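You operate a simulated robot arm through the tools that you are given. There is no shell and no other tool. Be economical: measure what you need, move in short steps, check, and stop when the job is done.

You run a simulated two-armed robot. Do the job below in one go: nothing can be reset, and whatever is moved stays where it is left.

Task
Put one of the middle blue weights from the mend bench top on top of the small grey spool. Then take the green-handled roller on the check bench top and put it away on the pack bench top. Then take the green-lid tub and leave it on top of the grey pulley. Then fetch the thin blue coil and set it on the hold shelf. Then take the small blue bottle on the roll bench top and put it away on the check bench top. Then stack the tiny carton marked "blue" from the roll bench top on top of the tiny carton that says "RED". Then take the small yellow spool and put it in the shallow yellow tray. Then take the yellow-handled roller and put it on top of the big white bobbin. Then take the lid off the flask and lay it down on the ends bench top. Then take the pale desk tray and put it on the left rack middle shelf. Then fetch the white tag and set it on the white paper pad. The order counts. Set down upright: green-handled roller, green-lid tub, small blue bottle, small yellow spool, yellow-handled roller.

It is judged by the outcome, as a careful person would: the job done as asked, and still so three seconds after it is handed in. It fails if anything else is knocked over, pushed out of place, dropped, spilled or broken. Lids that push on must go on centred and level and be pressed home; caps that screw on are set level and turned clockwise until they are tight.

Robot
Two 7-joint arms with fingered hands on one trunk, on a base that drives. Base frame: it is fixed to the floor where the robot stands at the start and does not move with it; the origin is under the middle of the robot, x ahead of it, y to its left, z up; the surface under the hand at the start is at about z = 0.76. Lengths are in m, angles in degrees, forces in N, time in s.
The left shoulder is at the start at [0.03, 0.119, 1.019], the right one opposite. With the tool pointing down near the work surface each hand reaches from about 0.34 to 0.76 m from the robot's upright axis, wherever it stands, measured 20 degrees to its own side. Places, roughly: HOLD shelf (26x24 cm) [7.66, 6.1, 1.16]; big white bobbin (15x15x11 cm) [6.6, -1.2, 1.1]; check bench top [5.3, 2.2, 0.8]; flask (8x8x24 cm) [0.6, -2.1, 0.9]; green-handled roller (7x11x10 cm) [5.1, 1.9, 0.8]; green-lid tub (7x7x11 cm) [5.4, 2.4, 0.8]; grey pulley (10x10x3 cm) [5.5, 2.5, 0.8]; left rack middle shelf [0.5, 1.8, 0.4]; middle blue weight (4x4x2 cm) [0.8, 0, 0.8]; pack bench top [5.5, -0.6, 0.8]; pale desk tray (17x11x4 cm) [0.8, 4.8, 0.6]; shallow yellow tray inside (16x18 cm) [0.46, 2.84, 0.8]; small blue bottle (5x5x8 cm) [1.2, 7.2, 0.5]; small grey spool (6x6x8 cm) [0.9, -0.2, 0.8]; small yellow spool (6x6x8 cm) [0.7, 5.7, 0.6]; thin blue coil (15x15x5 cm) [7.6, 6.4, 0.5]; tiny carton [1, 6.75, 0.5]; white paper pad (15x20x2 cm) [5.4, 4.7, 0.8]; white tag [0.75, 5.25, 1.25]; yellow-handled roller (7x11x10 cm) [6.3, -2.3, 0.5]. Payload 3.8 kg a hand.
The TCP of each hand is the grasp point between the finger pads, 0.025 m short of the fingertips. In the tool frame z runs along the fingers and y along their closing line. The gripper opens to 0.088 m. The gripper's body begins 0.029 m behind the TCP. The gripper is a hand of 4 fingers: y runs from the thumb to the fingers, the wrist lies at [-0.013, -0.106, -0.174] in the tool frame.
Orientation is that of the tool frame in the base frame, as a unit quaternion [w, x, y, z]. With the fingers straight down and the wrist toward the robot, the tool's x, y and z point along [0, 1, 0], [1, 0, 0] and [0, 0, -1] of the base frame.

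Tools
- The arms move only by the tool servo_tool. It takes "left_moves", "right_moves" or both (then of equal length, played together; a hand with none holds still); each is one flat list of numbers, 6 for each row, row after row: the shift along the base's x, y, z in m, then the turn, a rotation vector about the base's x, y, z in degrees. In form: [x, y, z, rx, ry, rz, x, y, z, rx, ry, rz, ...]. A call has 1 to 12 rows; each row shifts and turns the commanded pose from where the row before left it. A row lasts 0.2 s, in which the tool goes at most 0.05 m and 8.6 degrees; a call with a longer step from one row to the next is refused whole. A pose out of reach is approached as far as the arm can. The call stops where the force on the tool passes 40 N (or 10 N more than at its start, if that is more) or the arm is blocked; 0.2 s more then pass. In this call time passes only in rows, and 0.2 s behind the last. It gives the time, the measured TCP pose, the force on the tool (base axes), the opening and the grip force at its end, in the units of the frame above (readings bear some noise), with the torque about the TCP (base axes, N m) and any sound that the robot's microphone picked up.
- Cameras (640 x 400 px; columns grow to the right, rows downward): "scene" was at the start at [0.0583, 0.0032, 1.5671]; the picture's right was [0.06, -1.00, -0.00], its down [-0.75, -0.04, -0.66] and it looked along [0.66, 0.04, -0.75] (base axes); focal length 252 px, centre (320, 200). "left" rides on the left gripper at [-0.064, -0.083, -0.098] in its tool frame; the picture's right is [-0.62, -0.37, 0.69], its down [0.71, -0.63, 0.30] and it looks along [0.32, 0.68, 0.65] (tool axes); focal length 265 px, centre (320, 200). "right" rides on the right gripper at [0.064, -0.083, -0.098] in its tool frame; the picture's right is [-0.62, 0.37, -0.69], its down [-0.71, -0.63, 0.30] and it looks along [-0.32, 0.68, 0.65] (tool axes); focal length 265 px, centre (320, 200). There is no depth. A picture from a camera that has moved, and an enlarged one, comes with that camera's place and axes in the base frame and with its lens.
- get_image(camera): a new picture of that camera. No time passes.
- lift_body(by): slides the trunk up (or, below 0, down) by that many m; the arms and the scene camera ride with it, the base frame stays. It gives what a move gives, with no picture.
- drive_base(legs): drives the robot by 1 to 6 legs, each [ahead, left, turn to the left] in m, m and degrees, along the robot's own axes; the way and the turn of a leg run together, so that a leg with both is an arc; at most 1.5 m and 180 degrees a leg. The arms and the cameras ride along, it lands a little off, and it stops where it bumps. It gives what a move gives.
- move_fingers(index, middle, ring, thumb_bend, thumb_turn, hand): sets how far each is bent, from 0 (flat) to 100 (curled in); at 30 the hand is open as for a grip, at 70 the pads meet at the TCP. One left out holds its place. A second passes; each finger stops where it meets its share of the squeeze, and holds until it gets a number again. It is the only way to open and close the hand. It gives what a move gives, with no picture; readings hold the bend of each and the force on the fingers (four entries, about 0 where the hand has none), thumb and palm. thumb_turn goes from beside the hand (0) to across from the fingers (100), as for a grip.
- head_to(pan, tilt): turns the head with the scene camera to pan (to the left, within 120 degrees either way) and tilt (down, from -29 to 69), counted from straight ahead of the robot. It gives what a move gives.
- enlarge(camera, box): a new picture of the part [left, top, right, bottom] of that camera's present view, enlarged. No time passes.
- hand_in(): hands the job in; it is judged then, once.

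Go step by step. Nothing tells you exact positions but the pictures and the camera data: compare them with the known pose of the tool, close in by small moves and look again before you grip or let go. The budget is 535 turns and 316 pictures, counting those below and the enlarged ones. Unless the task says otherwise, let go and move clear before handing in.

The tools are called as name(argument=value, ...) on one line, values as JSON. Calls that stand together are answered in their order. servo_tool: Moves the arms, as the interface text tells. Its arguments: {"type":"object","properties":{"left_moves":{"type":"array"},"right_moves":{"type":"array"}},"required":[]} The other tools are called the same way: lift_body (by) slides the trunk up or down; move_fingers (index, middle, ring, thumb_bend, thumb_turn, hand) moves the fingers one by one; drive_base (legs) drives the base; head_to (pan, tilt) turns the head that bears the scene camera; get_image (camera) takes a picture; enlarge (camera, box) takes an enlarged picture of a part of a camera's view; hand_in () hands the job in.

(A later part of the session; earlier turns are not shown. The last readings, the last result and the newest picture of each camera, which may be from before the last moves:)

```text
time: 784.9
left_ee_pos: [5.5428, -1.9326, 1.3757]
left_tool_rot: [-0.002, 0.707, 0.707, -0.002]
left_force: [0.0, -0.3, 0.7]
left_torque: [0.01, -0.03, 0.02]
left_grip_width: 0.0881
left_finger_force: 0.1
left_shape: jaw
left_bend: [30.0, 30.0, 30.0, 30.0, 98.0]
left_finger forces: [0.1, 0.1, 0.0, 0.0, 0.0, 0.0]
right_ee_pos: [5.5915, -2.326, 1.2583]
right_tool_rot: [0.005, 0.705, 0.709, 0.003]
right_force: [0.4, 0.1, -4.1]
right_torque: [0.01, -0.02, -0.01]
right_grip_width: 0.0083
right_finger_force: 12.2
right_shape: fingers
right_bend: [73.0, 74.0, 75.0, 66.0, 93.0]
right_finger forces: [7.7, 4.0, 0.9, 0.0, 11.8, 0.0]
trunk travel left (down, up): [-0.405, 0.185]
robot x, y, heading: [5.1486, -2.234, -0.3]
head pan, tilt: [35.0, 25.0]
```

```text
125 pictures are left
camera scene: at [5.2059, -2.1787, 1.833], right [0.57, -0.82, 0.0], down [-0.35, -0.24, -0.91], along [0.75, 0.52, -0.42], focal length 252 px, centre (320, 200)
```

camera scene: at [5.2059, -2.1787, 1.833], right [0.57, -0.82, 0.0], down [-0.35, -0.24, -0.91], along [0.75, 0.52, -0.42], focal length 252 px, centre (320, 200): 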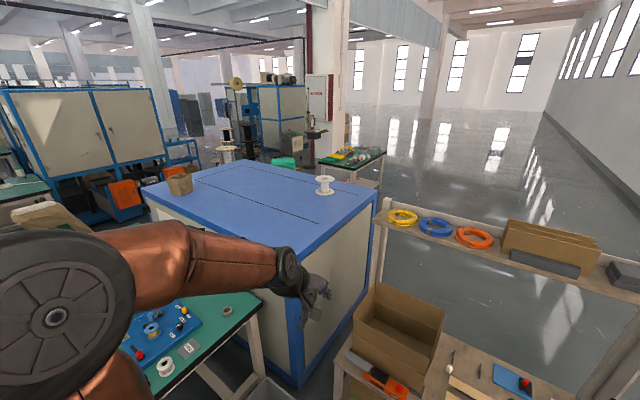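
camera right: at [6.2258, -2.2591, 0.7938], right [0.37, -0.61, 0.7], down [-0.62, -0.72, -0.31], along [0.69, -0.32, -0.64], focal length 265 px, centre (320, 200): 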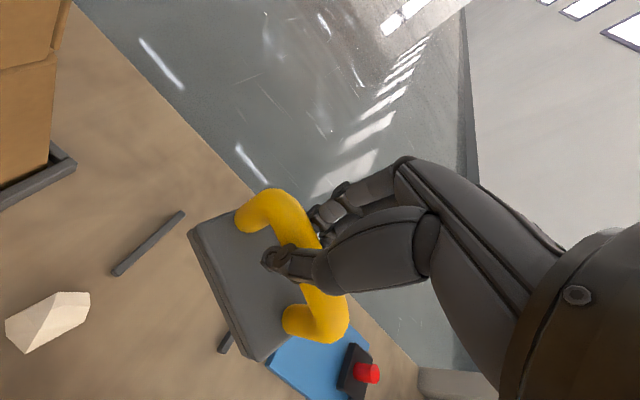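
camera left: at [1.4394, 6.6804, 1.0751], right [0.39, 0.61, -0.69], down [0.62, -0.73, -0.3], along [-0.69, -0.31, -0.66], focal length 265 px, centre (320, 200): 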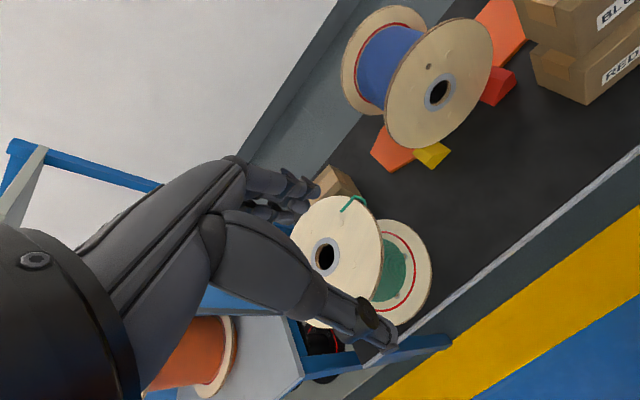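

There's about 1.4 m between the rack and the right wall, and free floor behind the machine. With the trunk raised I'll drive around the rack to stand behind the machine.

drive_base(legs=[[0, -1.3, 0.3], [1.4, 0, 0], [1.05, 0, 0]])

drive_base(legs=[[0, 1.4, 0], [0, 0.75, 0]])

drive_base(legs=[[0, 0, 179]])

head_to(pan=0, tilt=40)

get_image(camera="scene")

```text
time: 803.2
left_ee_pos: [8.0067, -3.3552, 1.3752]
left_tool_rot: [-0.001, 0.72, 0.694, -0.002]
left_force: [-0.7, -1.3, 0.5]
left_torque: [-0.03, 0.0, 0.07]
left_grip_width: 0.0883
left_finger_force: 0.1
left_shape: jaw
left_bend: [30.0, 30.0, 30.0, 30.0, 98.0]
left_finger forces: [0.1, 0.1, 0.1, 0.0, 0.0, 0.0]
right_ee_pos: [8.0413, -3.752, 1.2585]
right_tool_rot: [0.005, 0.718, 0.696, 0.001]
right_force: [0.1, 0.5, -3.3]
right_torque: [0.03, 0.03, 0.02]
right_grip_width: 0.0083
right_finger_force: 12.2
right_shape: fingers
right_bend: [73.0, 74.0, 75.0, 66.0, 93.0]
right_finger forces: [7.7, 4.1, 0.9, 0.0, 11.7, 0.0]
trunk travel left (down, up): [-0.405, 0.185]
robot x, y, heading: [7.5993, -3.6396, -2.3]
head pan, tilt: [35.0, 25.0]
```

```text
time: 813.6
left_ee_pos: [8.0789, -1.2616, 1.3767]
left_tool_rot: [-0.002, 0.718, 0.696, -0.002]
left_force: [0.3, -0.6, -1.1]
left_torque: [-0.01, 0.02, 0.02]
left_grip_width: 0.088
left_finger_force: 0.1
left_shape: jaw
left_bend: [30.0, 30.0, 30.0, 30.0, 98.0]
left_finger forces: [0.1, 0.1, 0.1, 0.0, 0.0, 0.0]
right_ee_pos: [8.1149, -1.6567, 1.2582]
right_tool_rot: [0.005, 0.718, 0.696, 0.002]
right_force: [-0.5, -0.3, -3.6]
right_torque: [0.03, -0.03, 0.0]
right_grip_width: 0.0081
right_finger_force: 12.1
right_shape: fingers
right_bend: [73.0, 74.0, 75.0, 66.0, 93.0]
right_finger forces: [7.6, 4.2, 0.9, 0.0, 11.8, 0.0]
trunk travel left (down, up): [-0.405, 0.185]
robot x, y, heading: [7.6744, -1.5472, -2.2]
head pan, tilt: [35.0, 25.0]
```

```text
time: 821.2
left_ee_pos: [7.2527, -1.7961, 1.3763]
left_tool_rot: [0.002, -0.663, 0.748, -0.002]
left_force: [-0.2, 0.6, 0.1]
left_torque: [-0.01, 0.0, 0.0]
left_grip_width: 0.088
left_finger_force: 0.1
left_shape: jaw
left_bend: [30.0, 30.0, 30.0, 30.0, 98.0]
left_finger forces: [0.0, 0.1, 0.1, 0.0, 0.1, 0.1]
right_ee_pos: [7.25, -1.3992, 1.2574]
right_tool_rot: [-0.001, -0.665, 0.747, 0.005]
right_force: [0.3, 0.3, -3.5]
right_torque: [-0.03, -0.01, -0.01]
right_grip_width: 0.0072
right_finger_force: 11.3
right_shape: fingers
right_bend: [73.0, 74.0, 75.0, 67.0, 93.0]
right_finger forces: [7.3, 3.9, 0.8, 0.0, 11.0, 0.0]
trunk travel left (down, up): [-0.405, 0.185]
robot x, y, heading: [7.676, -1.5426, 172.8]
head pan, tilt: [35.0, 25.0]
```

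```text
time: 822.2
left_ee_pos: [7.2511, -1.7959, 1.3759]
left_tool_rot: [0.002, -0.663, 0.749, -0.002]
left_force: [0.7, -0.6, -0.5]
left_torque: [0.01, 0.03, 0.01]
left_grip_width: 0.0881
left_finger_force: 0.1
left_shape: jaw
left_bend: [30.0, 30.0, 30.0, 30.0, 98.0]
left_finger forces: [0.0, 0.1, 0.0, 0.0, 0.0, 0.0]
right_ee_pos: [7.2494, -1.3981, 1.2581]
right_tool_rot: [-0.002, -0.664, 0.748, 0.006]
right_force: [-0.3, -0.7, -3.8]
right_torque: [-0.03, 0.01, -0.01]
right_grip_width: 0.0075
right_finger_force: 12.2
right_shape: fingers
right_bend: [73.0, 74.0, 75.0, 67.0, 93.0]
right_finger forces: [7.2, 3.9, 0.9, 0.0, 11.0, 0.1]
trunk travel left (down, up): [-0.405, 0.185]
robot x, y, heading: [7.6745, -1.5487, 172.7]
head pan, tilt: [0.0, 40.0]
```

```text
124 pictures are left
camera scene: at [7.6113, -1.5404, 1.8098], right [0.12, 0.99, 0.0], down [0.64, -0.08, -0.77], along [-0.76, 0.09, -0.64], focal length 252 px, centre (320, 200)
```

scene: 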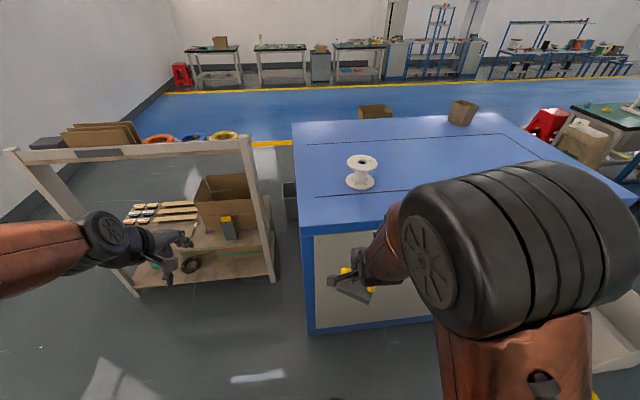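

Bobbin at about (6.60, −1.21), top flange z≈1.16. Raise the roller, straighten up, and move closer behind the machine.

servo_tool(right_moves=[0, 0, 0.04, 0, 0, 0, 0, 0, 0.04, 0, 0, 0, 0, 0, 0.04, 0, 0, 0])

drive_base(legs=[[0, 0, 7.2], [0.42, -0.21, 0]])

head_to(pan=-5, tilt=45)

get_image(camera="scene")

get_image(camera="right")

```text
time: 823.0
left_ee_pos: [7.2512, -1.7975, 1.3771]
left_tool_rot: [0.001, -0.663, 0.748, -0.001]
left_force: [1.4, 1.1, -0.3]
left_torque: [0.01, 0.05, 0.01]
left_grip_width: 0.088
left_finger_force: 0.0
left_shape: jaw
left_bend: [30.0, 30.0, 30.0, 30.0, 98.0]
left_finger forces: [0.0, 0.1, 0.0, 0.0, 0.0, 0.1]
right_ee_pos: [7.2525, -1.396, 1.377]
right_tool_rot: [0.0, -0.665, 0.747, 0.006]
right_force: [1.1, 0.0, -3.7]
right_torque: [-0.06, -0.03, 0.0]
right_grip_width: 0.007
right_finger_force: 11.7
right_shape: fingers
right_bend: [73.0, 74.0, 75.0, 67.0, 93.0]
right_finger forces: [7.5, 3.9, 0.9, 0.0, 10.9, 0.1]
trunk travel left (down, up): [-0.405, 0.185]
robot x, y, heading: [7.6749, -1.5472, 173.0]
head pan, tilt: [0.0, 40.0]
```

```text
time: 826.4
left_ee_pos: [6.8706, -1.6388, 1.3757]
left_tool_rot: [-0.003, 0.708, -0.706, 0.001]
left_force: [0.2, 1.0, -1.3]
left_torque: [0.0, 0.01, 0.02]
left_grip_width: 0.0881
left_finger_force: 0.1
left_shape: jaw
left_bend: [30.0, 30.0, 30.0, 30.0, 98.0]
left_finger forces: [0.0, 0.0, 0.1, 0.0, 0.0, 0.0]
right_ee_pos: [6.8214, -1.2416, 1.3763]
right_tool_rot: [0.001, 0.709, -0.706, -0.006]
right_force: [0.3, -0.2, -3.5]
right_torque: [-0.03, -0.01, 0.0]
right_grip_width: 0.0072
right_finger_force: 11.3
right_shape: fingers
right_bend: [73.0, 74.0, 75.0, 67.0, 93.0]
right_finger forces: [7.3, 4.1, 0.7, 0.0, 11.1, 0.1]
trunk travel left (down, up): [-0.405, 0.185]
robot x, y, heading: [7.2595, -1.3379, 179.8]
head pan, tilt: [0.0, 40.0]
```

```text
time: 827.0
left_ee_pos: [6.8697, -1.6375, 1.3761]
left_tool_rot: [-0.002, 0.708, -0.706, 0.001]
left_force: [0.0, -0.5, 0.2]
left_torque: [0.02, -0.04, 0.0]
left_grip_width: 0.088
left_finger_force: 0.3
left_shape: jaw
left_bend: [30.0, 30.0, 30.0, 30.0, 98.0]
left_finger forces: [0.1, 0.0, 0.1, 0.0, 0.0, 0.0]
right_ee_pos: [6.8208, -1.2399, 1.3754]
right_tool_rot: [0.0, 0.709, -0.706, -0.006]
right_force: [-0.6, -1.1, -3.8]
right_torque: [-0.04, 0.03, 0.0]
right_grip_width: 0.007
right_finger_force: 11.5
right_shape: fingers
right_bend: [73.0, 74.0, 75.0, 67.0, 93.0]
right_finger forces: [7.2, 4.2, 0.8, 0.0, 11.0, 0.0]
trunk travel left (down, up): [-0.405, 0.185]
robot x, y, heading: [7.2593, -1.3422, 180.1]
head pan, tilt: [-5.0, 45.0]
```

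```text
123 pictures are left
camera scene: at [7.1998, -1.3324, 1.8025], right [0.09, 1.0, 0.0], down [0.7, -0.06, -0.71], along [-0.7, 0.06, -0.71], focal length 252 px, centre (320, 200)
```

scene: 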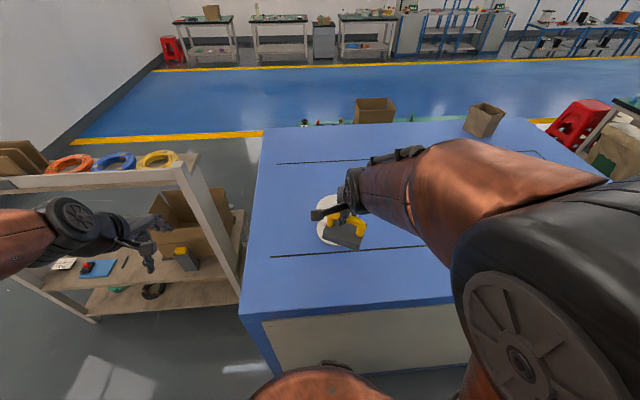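

```text
122 pictures are left
camera right: at [6.9058, -1.3045, 1.4719], right [-0.37, 0.61, 0.7], down [0.62, 0.72, -0.31], along [-0.69, 0.32, -0.65], focal length 265 px, centre (320, 200)
```

right: 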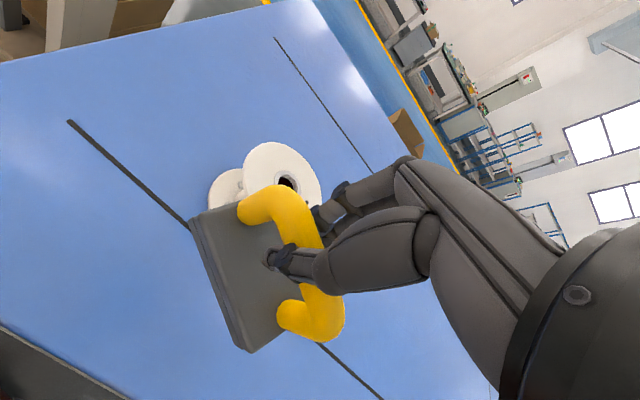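

Bobbin top near (6.65, −1.235), z between 1.16 and 1.22. Move the roller above it, still high, and refine.

servo_tool(right_moves=[-0.04, 0.002, 0, 0, 0, 0, -0.04, 0.002, 0, 0, 0, 0, -0.04, 0, 0, 0, 0, 0, -0.04, 0, 0, 0, 0, 0, 0, 0, 0, 0, 0, 0])

get_image(camera="right")

enlarge(camera="scene", box=[260, 150, 420, 270])

get_image(camera="left")

```text
time: 828.2
left_ee_pos: [6.872, -1.6374, 1.3757]
left_tool_rot: [-0.002, 0.709, -0.705, 0.001]
left_force: [1.1, -0.1, -0.3]
left_torque: [0.04, -0.01, 0.03]
left_grip_width: 0.088
left_finger_force: 0.2
left_shape: jaw
left_bend: [30.0, 30.0, 30.0, 30.0, 98.0]
left_finger forces: [0.0, 0.0, 0.0, 0.0, 0.0, 0.0]
right_ee_pos: [6.6639, -1.2373, 1.3745]
right_tool_rot: [0.0, 0.71, -0.705, -0.006]
right_force: [-0.6, -0.1, -2.7]
right_torque: [-0.01, -0.01, 0.0]
right_grip_width: 0.0068
right_finger_force: 11.5
right_shape: fingers
right_bend: [74.0, 74.0, 75.0, 67.0, 94.0]
right_finger forces: [7.5, 4.1, 0.9, 0.1, 11.0, 0.0]
trunk travel left (down, up): [-0.405, 0.185]
robot x, y, heading: [7.2616, -1.3389, 179.9]
head pan, tilt: [-5.0, 45.0]
```

```text
121 pictures are left
camera right: at [6.7471, -1.3006, 1.4703], right [-0.37, 0.61, 0.7], down [0.62, 0.72, -0.31], along [-0.69, 0.32, -0.64], focal length 265 px, centre (320, 200)
```

right: 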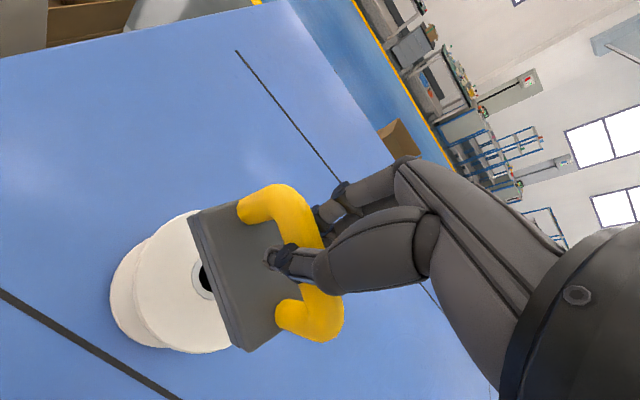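

```text
3.33 times, centred on (340, 210) of scene
camera zoom: at [7.2015, -1.3326, 1.8025], right [0.09, 1.0, 0.0], down [0.7, -0.06, -0.71], along [-0.7, 0.06, -0.71], focal length 839 px, centre (253, 167)
```

zoom: 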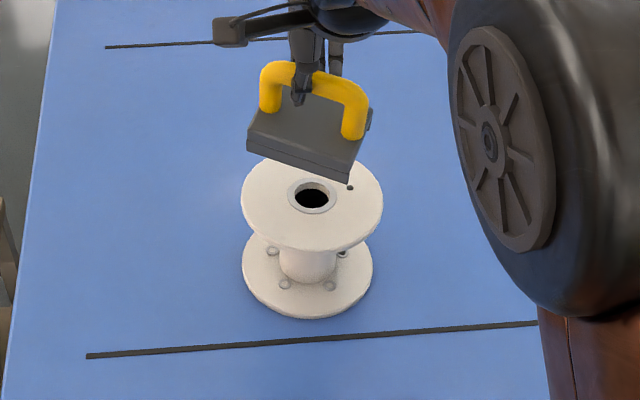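

```text
119 pictures are left
camera left: at [6.9542, -1.5728, 1.4754], right [0.37, 0.62, -0.69], down [0.63, -0.71, -0.3], along [-0.68, -0.33, -0.66], focal length 265 px, centre (320, 200)
```

left: 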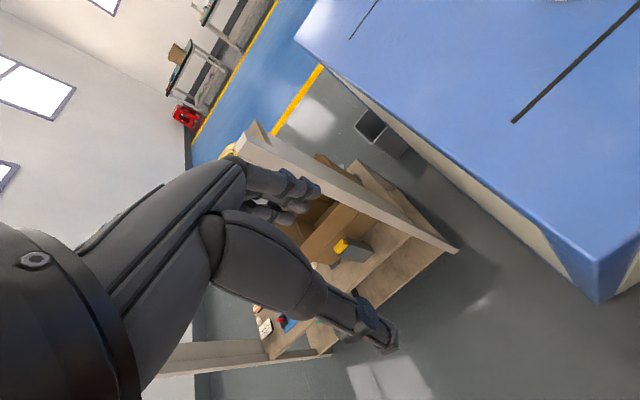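

Triangulation gives the bobbin top at (6.656, −1.229, 1.194). Shift 7 mm and lower to just above contact.

servo_tool(right_moves=[-0.002, 0.007, -0.02, 0, 0, 0, 0, 0, -0.025, 0, 0, 0, 0, 0, -0.012, 0, 0, 0, 0, 0, 0, 0, 0, 0])

enlarge(camera="scene", box=[280, 150, 400, 270])

get_image(camera="right")

```text
time: 829.2
left_ee_pos: [6.8692, -1.6383, 1.3759]
left_tool_rot: [-0.002, 0.709, -0.706, 0.002]
left_force: [0.0, -0.1, -0.2]
left_torque: [0.03, 0.02, 0.01]
left_grip_width: 0.0882
left_finger_force: 0.1
left_shape: jaw
left_bend: [30.0, 30.0, 30.0, 30.0, 98.0]
left_finger forces: [0.1, 0.0, 0.0, 0.0, 0.0, 0.1]
right_ee_pos: [6.6608, -1.2282, 1.3154]
right_tool_rot: [0.002, 0.709, -0.705, -0.006]
right_force: [1.1, 0.5, -3.1]
right_torque: [-0.01, -0.02, -0.02]
right_grip_width: 0.0066
right_finger_force: 11.1
right_shape: fingers
right_bend: [74.0, 74.0, 75.0, 67.0, 94.0]
right_finger forces: [7.3, 4.1, 0.9, 0.0, 10.9, 0.0]
trunk travel left (down, up): [-0.405, 0.185]
robot x, y, heading: [7.2635, -1.3382, 179.9]
head pan, tilt: [-5.0, 45.0]
```

```text
3.33 times, centred on (340, 210) of scene
camera zoom: at [7.2, -1.3324, 1.8025], right [0.09, 1.0, 0.0], down [0.7, -0.06, -0.71], along [-0.7, 0.06, -0.71], focal length 839 px, centre (253, 167)
```

zoom: 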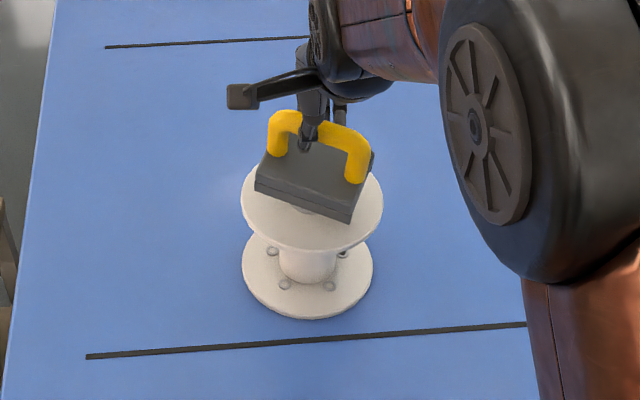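

```text
117 pictures are left
camera right: at [6.7443, -1.2925, 1.4136], right [-0.36, 0.61, 0.7], down [0.62, 0.72, -0.31], along [-0.69, 0.32, -0.65], focal length 265 px, centre (320, 200)
```

right: 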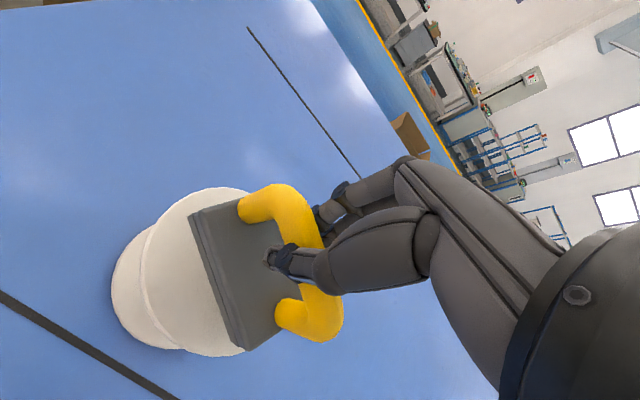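

Shift 8 mm toward me to centre, then lower to contact.

servo_tool(right_moves=[0.008, 0, -0.004, 0, 0, 0, 0, 0, -0.004, 0, 0, 0, 0, 0, 0, 0, 0, 0])

servo_tool(right_moves=[0, 0, -0.003, 0, 0, 0, 0, 0, 0, 0, 0, 0])

servo_tool(right_moves=[0, 0, -0.003, 0, 0, 0, 0, 0, 0, 0, 0, 0])

```text
time: 830.0
left_ee_pos: [6.8717, -1.6374, 1.3763]
left_tool_rot: [-0.002, 0.708, -0.706, 0.002]
left_force: [0.1, 0.0, -0.2]
left_torque: [0.01, 0.02, -0.01]
left_grip_width: 0.0879
left_finger_force: 0.1
left_shape: jaw
left_bend: [30.0, 30.0, 30.0, 30.0, 98.0]
left_finger forces: [0.0, 0.1, 0.0, 0.1, 0.1, 0.1]
right_ee_pos: [6.6687, -1.2297, 1.3091]
right_tool_rot: [0.001, 0.709, -0.705, -0.006]
right_force: [0.1, -0.3, -3.1]
right_torque: [-0.03, -0.03, -0.04]
right_grip_width: 0.0067
right_finger_force: 11.7
right_shape: fingers
right_bend: [74.0, 74.0, 75.0, 67.0, 94.0]
right_finger forces: [7.3, 4.1, 0.9, 0.1, 10.8, 0.0]
trunk travel left (down, up): [-0.405, 0.185]
robot x, y, heading: [7.2656, -1.3383, 179.8]
head pan, tilt: [-5.0, 45.0]
```

```text
time: 830.6
left_ee_pos: [6.872, -1.638, 1.3756]
left_tool_rot: [-0.002, 0.708, -0.706, 0.002]
left_force: [0.3, 0.6, 0.0]
left_torque: [0.01, 0.01, 0.01]
left_grip_width: 0.0879
left_finger_force: 0.1
left_shape: jaw
left_bend: [30.0, 30.0, 30.0, 30.0, 98.0]
left_finger forces: [0.0, 0.1, 0.0, 0.0, 0.0, 0.0]
right_ee_pos: [6.6702, -1.2305, 1.3066]
right_tool_rot: [0.002, 0.708, -0.706, -0.006]
right_force: [-0.2, 0.9, -3.3]
right_torque: [0.0, -0.03, 0.01]
right_grip_width: 0.007
right_finger_force: 11.1
right_shape: fingers
right_bend: [74.0, 74.0, 75.0, 67.0, 94.0]
right_finger forces: [7.2, 4.1, 0.9, 0.0, 10.8, 0.0]
trunk travel left (down, up): [-0.405, 0.185]
robot x, y, heading: [7.2651, -1.3371, 180.0]
head pan, tilt: [-5.0, 45.0]
```

```text
time: 831.2
left_ee_pos: [6.8702, -1.637, 1.376]
left_tool_rot: [-0.002, 0.708, -0.706, 0.002]
left_force: [-1.2, -0.3, 1.0]
left_torque: [0.02, 0.02, -0.02]
left_grip_width: 0.088
left_finger_force: 0.0
left_shape: jaw
left_bend: [30.0, 30.0, 30.0, 30.0, 98.0]
left_finger forces: [0.0, 0.1, 0.1, 0.0, 0.0, 0.0]
right_ee_pos: [6.6693, -1.2298, 1.3049]
right_tool_rot: [0.001, 0.709, -0.706, -0.006]
right_force: [-0.3, -0.9, -2.4]
right_torque: [0.0, -0.03, 0.03]
right_grip_width: 0.0069
right_finger_force: 11.3
right_shape: fingers
right_bend: [74.0, 74.0, 75.0, 67.0, 94.0]
right_finger forces: [7.7, 3.9, 1.1, 0.1, 11.2, 0.0]
trunk travel left (down, up): [-0.405, 0.185]
robot x, y, heading: [7.2672, -1.3402, 179.8]
head pan, tilt: [-5.0, 45.0]
```

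servo_tool(right_moves=[0, 0, -0.002, 0, 0, 0, 0, 0, 0, 0, 0, 0])

servo_tool(right_moves=[0, 0, -0.002, 0, 0, 0, 0, 0, 0, 0, 0, 0])

enlarge(camera="scene", box=[290, 170, 380, 260])

```text
time: 831.8
left_ee_pos: [6.8712, -1.6377, 1.376]
left_tool_rot: [-0.002, 0.709, -0.706, 0.002]
left_force: [-1.0, -0.3, 0.4]
left_torque: [0.02, 0.03, -0.01]
left_grip_width: 0.088
left_finger_force: 0.0
left_shape: jaw
left_bend: [30.0, 30.0, 30.0, 30.0, 98.0]
left_finger forces: [0.2, 0.0, 0.0, 0.0, 0.0, 0.1]
right_ee_pos: [6.669, -1.2302, 1.3029]
right_tool_rot: [0.003, 0.709, -0.705, -0.006]
right_force: [0.2, 0.1, -0.9]
right_torque: [0.05, -0.05, -0.02]
right_grip_width: 0.0067
right_finger_force: 12.6
right_shape: fingers
right_bend: [74.0, 74.0, 75.0, 67.0, 93.0]
right_finger forces: [7.8, 3.9, 1.3, 0.0, 11.3, 0.1]
trunk travel left (down, up): [-0.405, 0.185]
robot x, y, heading: [7.2597, -1.337, 179.8]
head pan, tilt: [-5.0, 45.0]
```

```text
time: 832.4
left_ee_pos: [6.871, -1.6376, 1.3756]
left_tool_rot: [-0.002, 0.708, -0.706, 0.002]
left_force: [0.4, 0.4, -0.7]
left_torque: [0.0, 0.01, -0.02]
left_grip_width: 0.0877
left_finger_force: 0.0
left_shape: jaw
left_bend: [30.0, 30.0, 30.0, 30.0, 98.0]
left_finger forces: [0.0, 0.1, 0.0, 0.0, 0.0, 0.1]
right_ee_pos: [6.6687, -1.231, 1.3024]
right_tool_rot: [0.003, 0.709, -0.705, -0.006]
right_force: [-0.6, -0.5, 3.3]
right_torque: [-0.02, -0.06, -0.01]
right_grip_width: 0.006
right_finger_force: 11.2
right_shape: fingers
right_bend: [74.0, 74.0, 75.0, 67.0, 93.0]
right_finger forces: [7.5, 3.9, 1.3, 0.0, 10.9, 0.0]
trunk travel left (down, up): [-0.405, 0.185]
robot x, y, heading: [7.2607, -1.3376, 179.8]
head pan, tilt: [-5.0, 45.0]
```

```text
4.44 times, centred on (335, 215) of scene
camera zoom: at [7.2008, -1.3327, 1.8025], right [0.09, 1.0, 0.0], down [0.7, -0.06, -0.71], along [-0.7, 0.06, -0.71], focal length 1119 px, centre (253, 133)
```

zoom: 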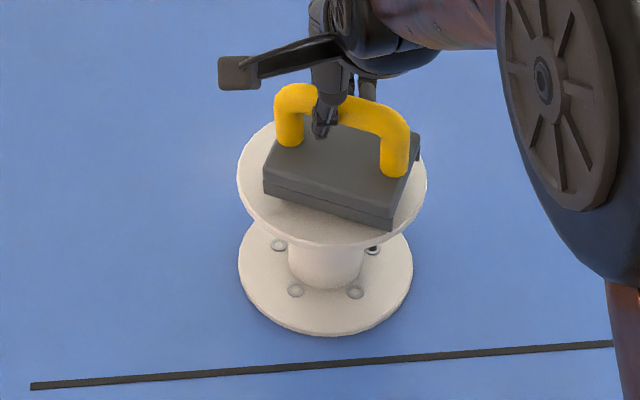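

Fully supported and centred on the bobbin. Release and raise the hand.

move_fingers(hand="right", index=35, middle=35, ring=35, thumb_bend=35)

servo_tool(right_moves=[0, 0, 0.02, 0, 0, 0, 0, 0, 0.03, 0, 0, 0, 0, 0, 0.04, 0, 0, 0, 0, 0, 0.04, 0, 0, 0, 0.03, 0, 0.02, 0, 0, 0, 0.04, 0, 0, 0, 0, 0, 0.04, 0, 0, 0, 0, 0])

enlarge(camera="scene", box=[280, 160, 400, 260])

```text
time: 833.4
left_ee_pos: [6.8698, -1.6381, 1.3767]
left_tool_rot: [-0.002, 0.708, -0.706, 0.001]
left_force: [-0.2, 0.9, 0.0]
left_torque: [-0.02, -0.02, 0.01]
left_grip_width: 0.0879
left_finger_force: 0.1
left_shape: jaw
left_bend: [30.0, 30.0, 30.0, 30.0, 98.0]
left_finger forces: [0.0, 0.0, 0.0, 0.0, 0.1, 0.1]
right_ee_pos: [6.6687, -1.2305, 1.3013]
right_tool_rot: [0.002, 0.709, -0.706, -0.006]
right_force: [0.1, 0.6, -0.2]
right_torque: [0.0, -0.02, -0.04]
right_grip_width: 0.0739
right_finger_force: 0.1
right_shape: fingers
right_bend: [35.0, 35.0, 35.0, 35.0, 97.0]
right_finger forces: [0.0, 0.0, 0.0, 0.0, 0.1, 0.0]
trunk travel left (down, up): [-0.405, 0.185]
robot x, y, heading: [7.2622, -1.3357, 180.0]
head pan, tilt: [-5.0, 45.0]
```

```text
time: 835.0
left_ee_pos: [6.871, -1.637, 1.3764]
left_tool_rot: [-0.001, 0.708, -0.706, 0.001]
left_force: [-0.3, 0.4, -0.6]
left_torque: [0.06, 0.03, 0.02]
left_grip_width: 0.0882
left_finger_force: 0.0
left_shape: jaw
left_bend: [30.0, 30.0, 30.0, 30.0, 98.0]
left_finger forces: [0.0, 0.1, 0.0, 0.0, 0.0, 0.0]
right_ee_pos: [6.7825, -1.2318, 1.4519]
right_tool_rot: [0.003, 0.708, -0.706, -0.005]
right_force: [-0.5, 0.0, 0.6]
right_torque: [0.0, 0.02, 0.02]
right_grip_width: 0.0739
right_finger_force: 0.0
right_shape: fingers
right_bend: [35.0, 35.0, 35.0, 35.0, 97.0]
right_finger forces: [0.0, 0.1, 0.1, 0.0, 0.0, 0.1]
trunk travel left (down, up): [-0.405, 0.185]
robot x, y, heading: [7.2597, -1.3368, 179.7]
head pan, tilt: [-5.0, 45.0]
```

```text
4.00 times, centred on (340, 210) of scene
camera zoom: at [7.2024, -1.3318, 1.8025], right [0.09, 1.0, 0.0], down [0.7, -0.06, -0.71], along [-0.7, 0.06, -0.71], focal length 1007 px, centre (240, 160)
```

zoom: 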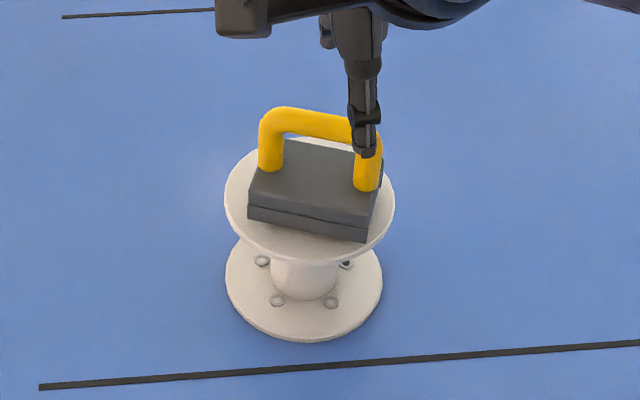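

Yellow roller stands on the bobbin. Next: the flask on the ends bench near (0.6, −2.1). Drive back around the rack and across the aisle.

drive_base(legs=[[-0.3, 0, 0.3], [0, 1.2, 0], [0, 1.1, 0], [1.5, 0, 0], [1.5, 0, 0]])

lift_body(by=-0.23)

drive_base(legs=[[1.3, -0.5, 0], [1.2, -0.7, 0]])

head_to(pan=0, tilt=25)

get_image(camera="scene")

```text
time: 862.1
left_ee_pos: [4.108, -3.8124, 1.3747]
left_tool_rot: [0.001, -0.699, 0.715, -0.002]
left_force: [0.5, -0.5, 0.4]
left_torque: [-0.04, -0.02, -0.01]
left_grip_width: 0.0881
left_finger_force: 0.0
left_shape: jaw
left_bend: [30.0, 30.0, 30.0, 30.0, 98.0]
left_finger forces: [0.1, 0.1, 0.0, 0.0, 0.1, 0.1]
right_ee_pos: [4.0277, -3.4057, 1.4517]
right_tool_rot: [-0.002, -0.701, 0.713, 0.004]
right_force: [0.4, 0.0, -0.4]
right_torque: [0.0, 0.02, 0.02]
right_grip_width: 0.074
right_finger_force: 0.0
right_shape: fingers
right_bend: [35.0, 35.0, 35.0, 35.0, 97.0]
right_finger forces: [0.1, 0.0, 0.0, 0.1, 0.0, 0.1]
trunk travel left (down, up): [-0.405, 0.185]
robot x, y, heading: [4.5044, -3.5243, 178.4]
head pan, tilt: [-5.0, 45.0]
```

```text
time: 864.5
left_ee_pos: [4.1082, -3.8136, 1.1457]
left_tool_rot: [0.002, -0.699, 0.715, -0.002]
left_force: [-0.2, -0.4, 0.6]
left_torque: [0.02, 0.0, 0.01]
left_grip_width: 0.088
left_finger_force: 0.2
left_shape: jaw
left_bend: [30.0, 30.0, 30.0, 30.0, 98.0]
left_finger forces: [0.1, 0.1, 0.0, 0.0, 0.0, 0.1]
right_ee_pos: [4.0282, -3.4055, 1.2222]
right_tool_rot: [-0.002, -0.7, 0.714, 0.005]
right_force: [0.0, -0.4, -0.4]
right_torque: [0.01, -0.01, -0.02]
right_grip_width: 0.0737
right_finger_force: 0.0
right_shape: fingers
right_bend: [35.0, 35.0, 35.0, 35.0, 97.0]
right_finger forces: [0.0, 0.1, 0.0, 0.0, 0.0, 0.1]
trunk travel left (down, up): [-0.175, 0.415]
robot x, y, heading: [4.5068, -3.5291, 178.5]
head pan, tilt: [-5.0, 45.0]
```

```text
time: 878.0
left_ee_pos: [1.6389, -2.5387, 1.1468]
left_tool_rot: [0.002, -0.699, 0.716, -0.002]
left_force: [0.6, -0.4, 1.1]
left_torque: [-0.02, 0.0, -0.02]
left_grip_width: 0.0881
left_finger_force: 0.1
left_shape: jaw
left_bend: [30.0, 30.0, 30.0, 30.0, 98.0]
left_finger forces: [0.0, 0.1, 0.0, 0.0, 0.1, 0.0]
right_ee_pos: [1.5604, -2.1303, 1.2213]
right_tool_rot: [-0.002, -0.699, 0.715, 0.005]
right_force: [-0.1, -0.1, 0.1]
right_torque: [-0.01, -0.01, -0.01]
right_grip_width: 0.074
right_finger_force: 0.0
right_shape: fingers
right_bend: [35.0, 35.0, 35.0, 35.0, 97.0]
right_finger forces: [0.1, 0.0, 0.0, 0.0, 0.1, 0.1]
trunk travel left (down, up): [-0.175, 0.415]
robot x, y, heading: [2.0405, -2.2522, 178.4]
head pan, tilt: [-5.0, 45.0]
```

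```text
time: 878.9
left_ee_pos: [1.6397, -2.5388, 1.146]
left_tool_rot: [0.001, -0.699, 0.715, -0.001]
left_force: [-0.1, 0.1, 0.4]
left_torque: [0.01, -0.01, 0.0]
left_grip_width: 0.0881
left_finger_force: 0.1
left_shape: jaw
left_bend: [30.0, 30.0, 30.0, 30.0, 98.0]
left_finger forces: [0.0, 0.0, 0.1, 0.0, 0.0, 0.0]
right_ee_pos: [1.5614, -2.1314, 1.2202]
right_tool_rot: [-0.002, -0.699, 0.715, 0.005]
right_force: [0.2, -0.4, 0.3]
right_torque: [0.0, -0.01, 0.02]
right_grip_width: 0.0739
right_finger_force: 0.0
right_shape: fingers
right_bend: [35.0, 35.0, 35.0, 35.0, 97.0]
right_finger forces: [0.1, 0.0, 0.0, 0.0, 0.0, 0.1]
trunk travel left (down, up): [-0.175, 0.415]
robot x, y, heading: [2.0374, -2.2522, 178.0]
head pan, tilt: [0.0, 25.0]
```

```text
114 pictures are left
camera scene: at [1.9667, -2.2498, 1.603], right [0.03, 1.0, 0.0], down [0.42, -0.01, -0.91], along [-0.91, 0.03, -0.42], focal length 252 px, centre (320, 200)
```

scene: 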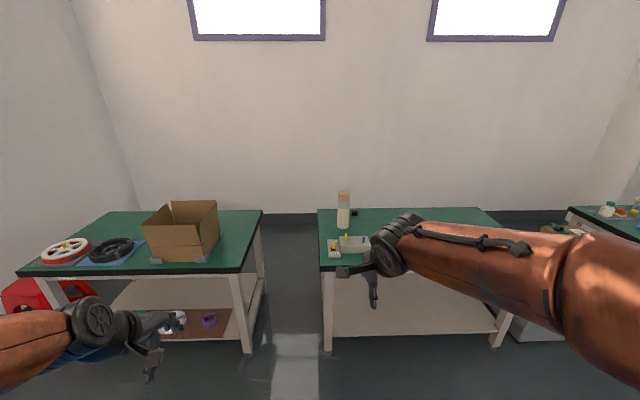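

drive_base(legs=[[0.6, -0.08, 1.9]])

head_to(pan=0, tilt=40)

get_image(camera="scene")

enlarge(camera="scene", box=[300, 150, 420, 290])

get_image(camera="right")

```text
time: 882.3
left_ee_pos: [1.0528, -2.4671, 1.1458]
left_tool_rot: [-0.001, 0.712, -0.702, 0.002]
left_force: [0.2, 0.4, -0.6]
left_torque: [0.01, 0.01, -0.01]
left_grip_width: 0.0882
left_finger_force: 0.1
left_shape: jaw
left_bend: [30.0, 30.0, 30.0, 30.0, 98.0]
left_finger forces: [0.1, 0.0, 0.0, 0.0, 0.0, 0.0]
right_ee_pos: [0.9585, -2.0614, 1.2212]
right_tool_rot: [0.002, 0.713, -0.701, -0.005]
right_force: [-0.2, -0.2, 0.4]
right_torque: [0.02, 0.02, 0.0]
right_grip_width: 0.0739
right_finger_force: 0.1
right_shape: fingers
right_bend: [35.0, 35.0, 35.0, 35.0, 97.0]
right_finger forces: [0.0, 0.0, 0.1, 0.0, 0.1, 0.1]
trunk travel left (down, up): [-0.175, 0.415]
robot x, y, heading: [1.4401, -2.1637, -179.1]
head pan, tilt: [0.0, 25.0]
```

```text
time: 883.0
left_ee_pos: [1.0537, -2.4679, 1.1458]
left_tool_rot: [-0.002, 0.713, -0.701, 0.002]
left_force: [0.1, 0.0, -0.6]
left_torque: [0.03, 0.01, 0.01]
left_grip_width: 0.0879
left_finger_force: 0.0
left_shape: jaw
left_bend: [30.0, 30.0, 30.0, 30.0, 98.0]
left_finger forces: [0.0, 0.0, 0.0, 0.1, 0.1, 0.0]
right_ee_pos: [0.959, -2.0626, 1.221]
right_tool_rot: [0.001, 0.713, -0.701, -0.005]
right_force: [0.0, -0.9, -0.5]
right_torque: [-0.01, -0.04, -0.02]
right_grip_width: 0.0736
right_finger_force: 0.1
right_shape: fingers
right_bend: [35.0, 35.0, 35.0, 35.0, 97.0]
right_finger forces: [0.1, 0.1, 0.0, 0.0, 0.0, 0.1]
trunk travel left (down, up): [-0.175, 0.415]
robot x, y, heading: [1.4413, -2.1668, -179.6]
head pan, tilt: [0.0, 40.0]
```

```text
113 pictures are left
camera scene: at [1.3757, -2.1655, 1.5798], right [-0.01, 1.0, 0.0], down [0.64, 0.01, -0.77], along [-0.77, -0.01, -0.64], focal length 252 px, centre (320, 200)
```

scene: 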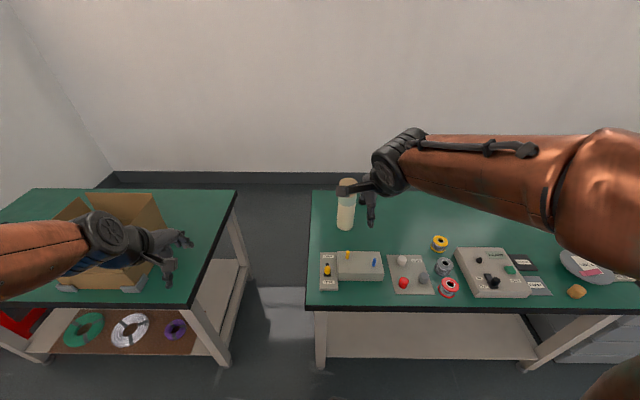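

```text
2.86 times, centred on (360, 220) of scene
camera zoom: at [1.3757, -2.1655, 1.5798], right [-0.01, 1.0, 0.0], down [0.64, 0.01, -0.77], along [-0.77, -0.01, -0.64], focal length 720 px, centre (206, 143)
```

zoom: 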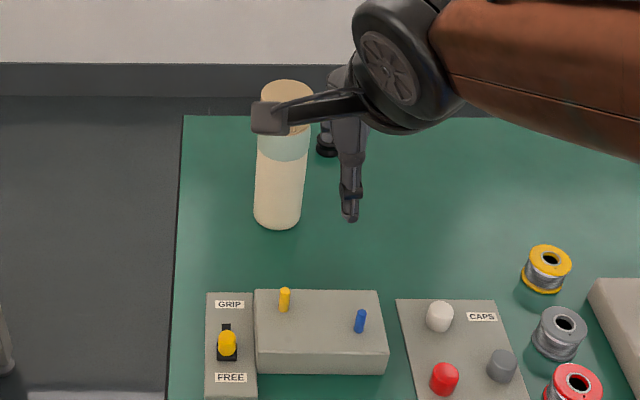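

```text
111 pictures are left
camera right: at [1.0437, -2.125, 1.318], right [-0.37, 0.61, 0.7], down [0.61, 0.73, -0.31], along [-0.7, 0.32, -0.64], focal length 265 px, centre (320, 200)
```

right: 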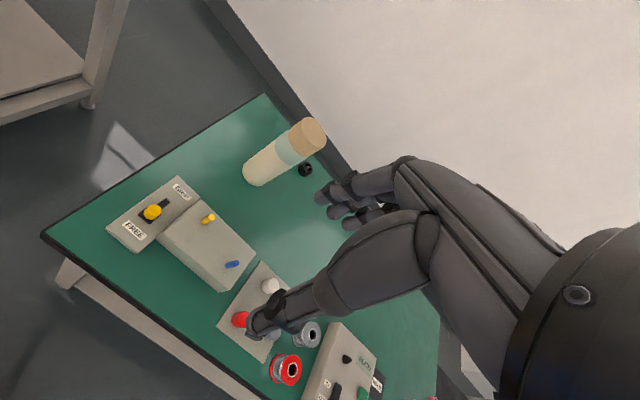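

The flask stands at about (0.572, −2.058), lid top z≈1.0, lid ~6 cm tall. I'll hold the body with the left hand from the side and work the lid with the right hand. First get closer.

drive_base(legs=[[0.2, -0.1, 0]])

servo_tool(left_moves=[0, 0, 0, 0, 0, -8.2, 0, 0, 0, 0, 0, -8.2, 0, 0, 0, 0, 0, -8.2, 0, 0, 0, 0, 0, -8.2, 0, 0, 0, 0, 0, -8.2, 0, 0, 0, 0, 0, -8.2, 0, 0, 0, 0, 0, -8.2, 0, 0, 0, 0, 0, -8.2, 0, 0, 0, 0, 0, -8.2, 0, 0, 0, 0, 0, -8.2, 0, 0, 0, 0, 0, -8])

servo_tool(left_moves=[0.01, 0, -0.02, 0, 8, 0, 0.01, 0, -0.02, 0, 8, 0, 0.01, 0, -0.02, 0, 8, 0, 0.01, 0, -0.02, 0, 8, 0, 0.01, 0, -0.02, 0, 8, 0, 0.01, 0, -0.02, 0, 8, 0, 0.01, 0, -0.02, 0, 8, 0, 0.01, 0, -0.02, 0, 8, 0, 0, 0, -0.02, 0, 6, 0])

get_image(camera="scene")

get_image(camera="left")

```text
time: 884.7
left_ee_pos: [0.8483, -2.3681, 1.1457]
left_tool_rot: [-0.002, 0.712, -0.702, 0.002]
left_force: [-0.2, 0.3, -0.8]
left_torque: [0.0, 0.0, -0.04]
left_grip_width: 0.0881
left_finger_force: 0.0
left_shape: jaw
left_bend: [30.0, 30.0, 30.0, 30.0, 98.0]
left_finger forces: [0.0, 0.0, 0.0, 0.0, 0.0, 0.0]
right_ee_pos: [0.7565, -1.9634, 1.2208]
right_tool_rot: [0.001, 0.713, -0.701, -0.005]
right_force: [-0.2, 0.7, -0.1]
right_torque: [-0.03, 0.01, -0.04]
right_grip_width: 0.0739
right_finger_force: 0.1
right_shape: fingers
right_bend: [35.0, 35.0, 35.0, 35.0, 97.0]
right_finger forces: [0.1, 0.0, 0.0, 0.0, 0.1, 0.0]
trunk travel left (down, up): [-0.175, 0.415]
robot x, y, heading: [1.2392, -2.0618, -179.3]
head pan, tilt: [0.0, 40.0]
```

```text
time: 887.1
left_ee_pos: [0.8512, -2.3694, 1.1446]
left_tool_rot: [0.002, -0.006, 1.0, -0.002]
left_force: [-0.4, 0.0, 0.9]
left_torque: [-0.02, -0.01, 0.0]
left_grip_width: 0.0879
left_finger_force: 0.0
left_shape: jaw
left_bend: [30.0, 30.0, 30.0, 30.0, 98.0]
left_finger forces: [0.0, 0.0, 0.1, 0.1, 0.0, 0.1]
right_ee_pos: [0.7574, -1.9644, 1.2216]
right_tool_rot: [0.001, 0.713, -0.701, -0.005]
right_force: [0.6, -0.4, 0.0]
right_torque: [0.02, -0.04, 0.0]
right_grip_width: 0.074
right_finger_force: 0.0
right_shape: fingers
right_bend: [35.0, 35.0, 35.0, 35.0, 97.0]
right_finger forces: [0.0, 0.0, 0.0, 0.0, 0.0, 0.1]
trunk travel left (down, up): [-0.175, 0.415]
robot x, y, heading: [1.2396, -2.0639, -179.9]
head pan, tilt: [0.0, 40.0]
```

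```text
time: 889.1
left_ee_pos: [0.9319, -2.3679, 0.9662]
left_tool_rot: [-0.574, -0.008, 0.819, 0.003]
left_force: [-0.4, 0.2, -0.3]
left_torque: [-0.01, -0.02, 0.01]
left_grip_width: 0.0879
left_finger_force: 0.0
left_shape: jaw
left_bend: [30.0, 30.0, 30.0, 30.0, 98.0]
left_finger forces: [0.1, 0.0, 0.1, 0.0, 0.0, 0.0]
right_ee_pos: [0.7553, -1.965, 1.2204]
right_tool_rot: [0.002, 0.713, -0.702, -0.006]
right_force: [0.2, 0.3, 0.4]
right_torque: [0.01, -0.03, -0.01]
right_grip_width: 0.0736
right_finger_force: 0.0
right_shape: fingers
right_bend: [35.0, 35.0, 35.0, 35.0, 97.0]
right_finger forces: [0.0, 0.0, 0.0, 0.0, 0.0, 0.0]
trunk travel left (down, up): [-0.175, 0.415]
robot x, y, heading: [1.2377, -2.0671, -179.9]
head pan, tilt: [0.0, 40.0]
```

```text
110 pictures are left
camera scene: at [1.1735, -2.068, 1.5798], right [-0.01, 1.0, 0.0], down [0.64, 0.01, -0.77], along [-0.77, -0.01, -0.64], focal length 252 px, centre (320, 200)
```

scene: 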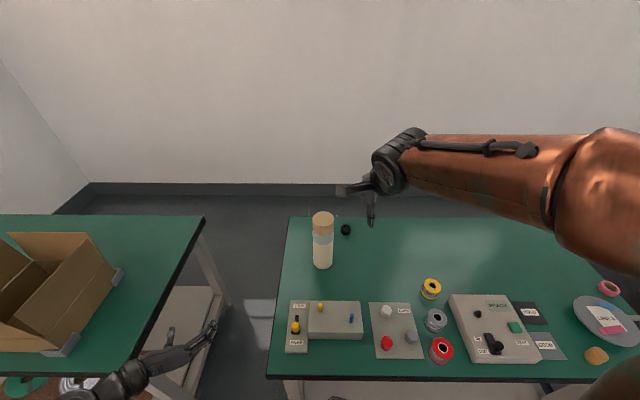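

```text
109 pictures are left
camera left: at [1.0471, -2.4502, 0.9391], right [-0.44, -0.36, -0.82], down [-0.52, -0.64, 0.56], along [-0.73, 0.68, 0.09], focal length 265 px, centre (320, 200)
```

left: 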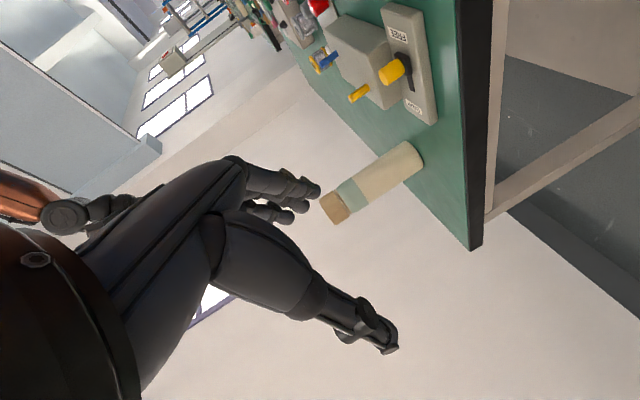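

Flask axis ≈ (0.572, −2.063); lid from z≈0.945 to 1.0. Move the left hand in front of the flask body at z≈0.895 (above the clamp block).

move_fingers(hand="left", index=22, middle=22, ring=22, thumb_bend=22)

servo_tool(left_moves=[-0.0286, 0.038, -0.009, 0, 0, 0, -0.0286, 0.038, -0.009, 0, 0, 0, -0.0286, 0.038, -0.009, 0, 0, 0, -0.0286, 0.038, -0.009, 0, 0, 0, -0.0286, 0.038, -0.009, 0, 0, 0, -0.0286, 0.038, -0.009, 0, 0, 0, -0.0286, 0.038, -0.009, 0, 0, 0, -0.0286, 0.039, -0.008, 0, 0, 0, 0, 0, 0, 0, 0, 0])

enlarge(camera="scene", box=[260, 190, 400, 330])

get_image(camera="left")

```text
time: 890.1
left_ee_pos: [0.9308, -2.3685, 0.9659]
left_tool_rot: [-0.574, -0.006, 0.819, 0.001]
left_force: [0.7, 0.1, -0.3]
left_torque: [-0.04, 0.01, 0.01]
left_grip_width: 0.0995
left_finger_force: 0.0
left_shape: fingers
left_bend: [22.0, 22.0, 22.0, 22.0, 98.0]
left_finger forces: [0.1, 0.0, 0.0, 0.0, 0.0, 0.1]
right_ee_pos: [0.7574, -1.963, 1.2226]
right_tool_rot: [0.003, 0.713, -0.701, -0.006]
right_force: [-0.3, 0.4, 0.3]
right_torque: [0.02, 0.0, 0.02]
right_grip_width: 0.0739
right_finger_force: 0.0
right_shape: fingers
right_bend: [35.0, 35.0, 35.0, 35.0, 97.0]
right_finger forces: [0.0, 0.1, 0.1, 0.0, 0.1, 0.1]
trunk travel left (down, up): [-0.175, 0.415]
robot x, y, heading: [1.2393, -2.0629, -179.4]
head pan, tilt: [0.0, 40.0]
```

```text
time: 892.1
left_ee_pos: [0.7231, -2.1037, 0.9126]
left_tool_rot: [-0.572, -0.007, 0.82, 0.002]
left_force: [-0.2, 0.2, -0.2]
left_torque: [-0.01, 0.02, 0.02]
left_grip_width: 0.0996
left_finger_force: 0.1
left_shape: fingers
left_bend: [22.0, 22.0, 22.0, 22.0, 98.0]
left_finger forces: [0.0, 0.0, 0.0, 0.0, 0.1, 0.0]
left hand out of reach, approached as far as the arm can: row 8
right_ee_pos: [0.7568, -1.9629, 1.2212]
right_tool_rot: [0.002, 0.713, -0.701, -0.005]
right_force: [0.4, -0.1, 0.4]
right_torque: [0.0, 0.01, 0.01]
right_grip_width: 0.0737
right_finger_force: 0.0
right_shape: fingers
right_bend: [35.0, 35.0, 35.0, 35.0, 97.0]
right_finger forces: [0.0, 0.0, 0.0, 0.1, 0.0, 0.1]
trunk travel left (down, up): [-0.175, 0.415]
robot x, y, heading: [1.24, -2.0651, -179.4]
head pan, tilt: [0.0, 40.0]
```

```text
2.86 times, centred on (330, 260) of scene
camera zoom: at [1.1733, -2.0674, 1.5797], right [-0.01, 1.0, 0.0], down [0.64, 0.0, -0.77], along [-0.77, -0.01, -0.64], focal length 720 px, centre (291, 29)
```

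zoom: 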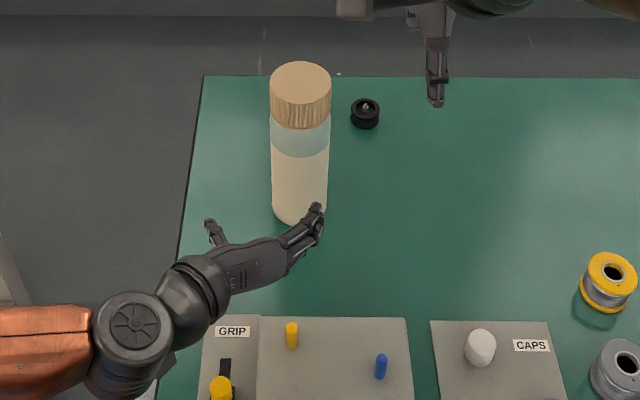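

```text
107 pictures are left
camera left: at [0.8366, -2.1846, 0.8846], right [-0.43, -0.36, -0.82], down [-0.53, -0.64, 0.56], along [-0.73, 0.68, 0.09], focal length 265 px, centre (320, 200)
```

left: 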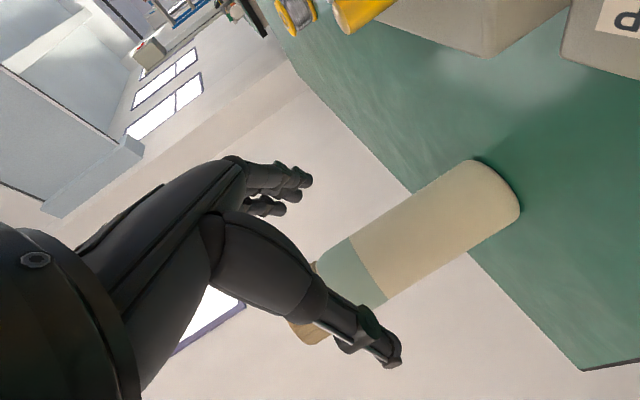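

The lid is ribbed like a screw cap. The left wrist is near a limit here, so I'll shift the base 10 cm right so the flask lies more to the left.

drive_base(legs=[[0, -0.1, 0]])

servo_tool(left_moves=[-0.005, -0.03, -0.005, 0, 0, 0, -0.005, -0.03, -0.005, 0, 0, 0, 0, 0, 0, 0, 0, 0])

enlarge(camera="scene", box=[220, 190, 360, 330])

```text
time: 893.3
left_ee_pos: [0.7214, -2.0012, 0.9112]
left_tool_rot: [-0.573, -0.006, 0.82, 0.002]
left_force: [0.8, 0.0, -0.1]
left_torque: [0.0, 0.01, -0.01]
left_grip_width: 0.0996
left_finger_force: 0.1
left_shape: fingers
left_bend: [22.0, 22.0, 22.0, 22.0, 98.0]
left_finger forces: [0.1, 0.0, 0.1, 0.0, 0.1, 0.0]
right_ee_pos: [0.757, -1.8615, 1.2221]
right_tool_rot: [0.003, 0.712, -0.702, -0.005]
right_force: [-0.3, 0.4, 0.1]
right_torque: [-0.02, -0.03, 0.01]
right_grip_width: 0.074
right_finger_force: 0.1
right_shape: fingers
right_bend: [35.0, 35.0, 35.0, 35.0, 97.0]
right_finger forces: [0.0, 0.1, 0.1, 0.0, 0.0, 0.0]
trunk travel left (down, up): [-0.175, 0.415]
robot x, y, heading: [1.2359, -1.9651, -179.9]
head pan, tilt: [0.0, 40.0]
```

```text
time: 894.1
left_ee_pos: [0.7111, -2.0628, 0.898]
left_tool_rot: [-0.573, -0.006, 0.82, 0.002]
left_force: [0.0, 0.8, 0.4]
left_torque: [-0.05, -0.01, 0.02]
left_grip_width: 0.0995
left_finger_force: 0.1
left_shape: fingers
left_bend: [22.0, 22.0, 22.0, 22.0, 98.0]
left_finger forces: [0.0, 0.0, 0.1, 0.0, 0.0, 0.0]
right_ee_pos: [0.7561, -1.8632, 1.2218]
right_tool_rot: [0.002, 0.712, -0.702, -0.005]
right_force: [-0.6, -0.7, -0.5]
right_torque: [-0.04, 0.0, -0.01]
right_grip_width: 0.0742
right_finger_force: 0.1
right_shape: fingers
right_bend: [35.0, 35.0, 35.0, 35.0, 97.0]
right_finger forces: [0.0, 0.0, 0.1, 0.0, 0.1, 0.1]
trunk travel left (down, up): [-0.175, 0.415]
robot x, y, heading: [1.2388, -1.9663, -179.5]
head pan, tilt: [0.0, 40.0]
```

```text
2.86 times, centred on (290, 260) of scene
camera zoom: at [1.1727, -1.9671, 1.5797], right [-0.01, 1.0, 0.0], down [0.64, 0.0, -0.77], along [-0.77, -0.01, -0.64], focal length 720 px, centre (406, 29)
```

zoom: 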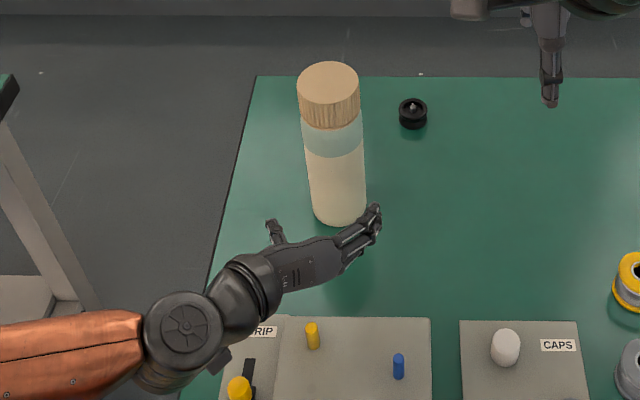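

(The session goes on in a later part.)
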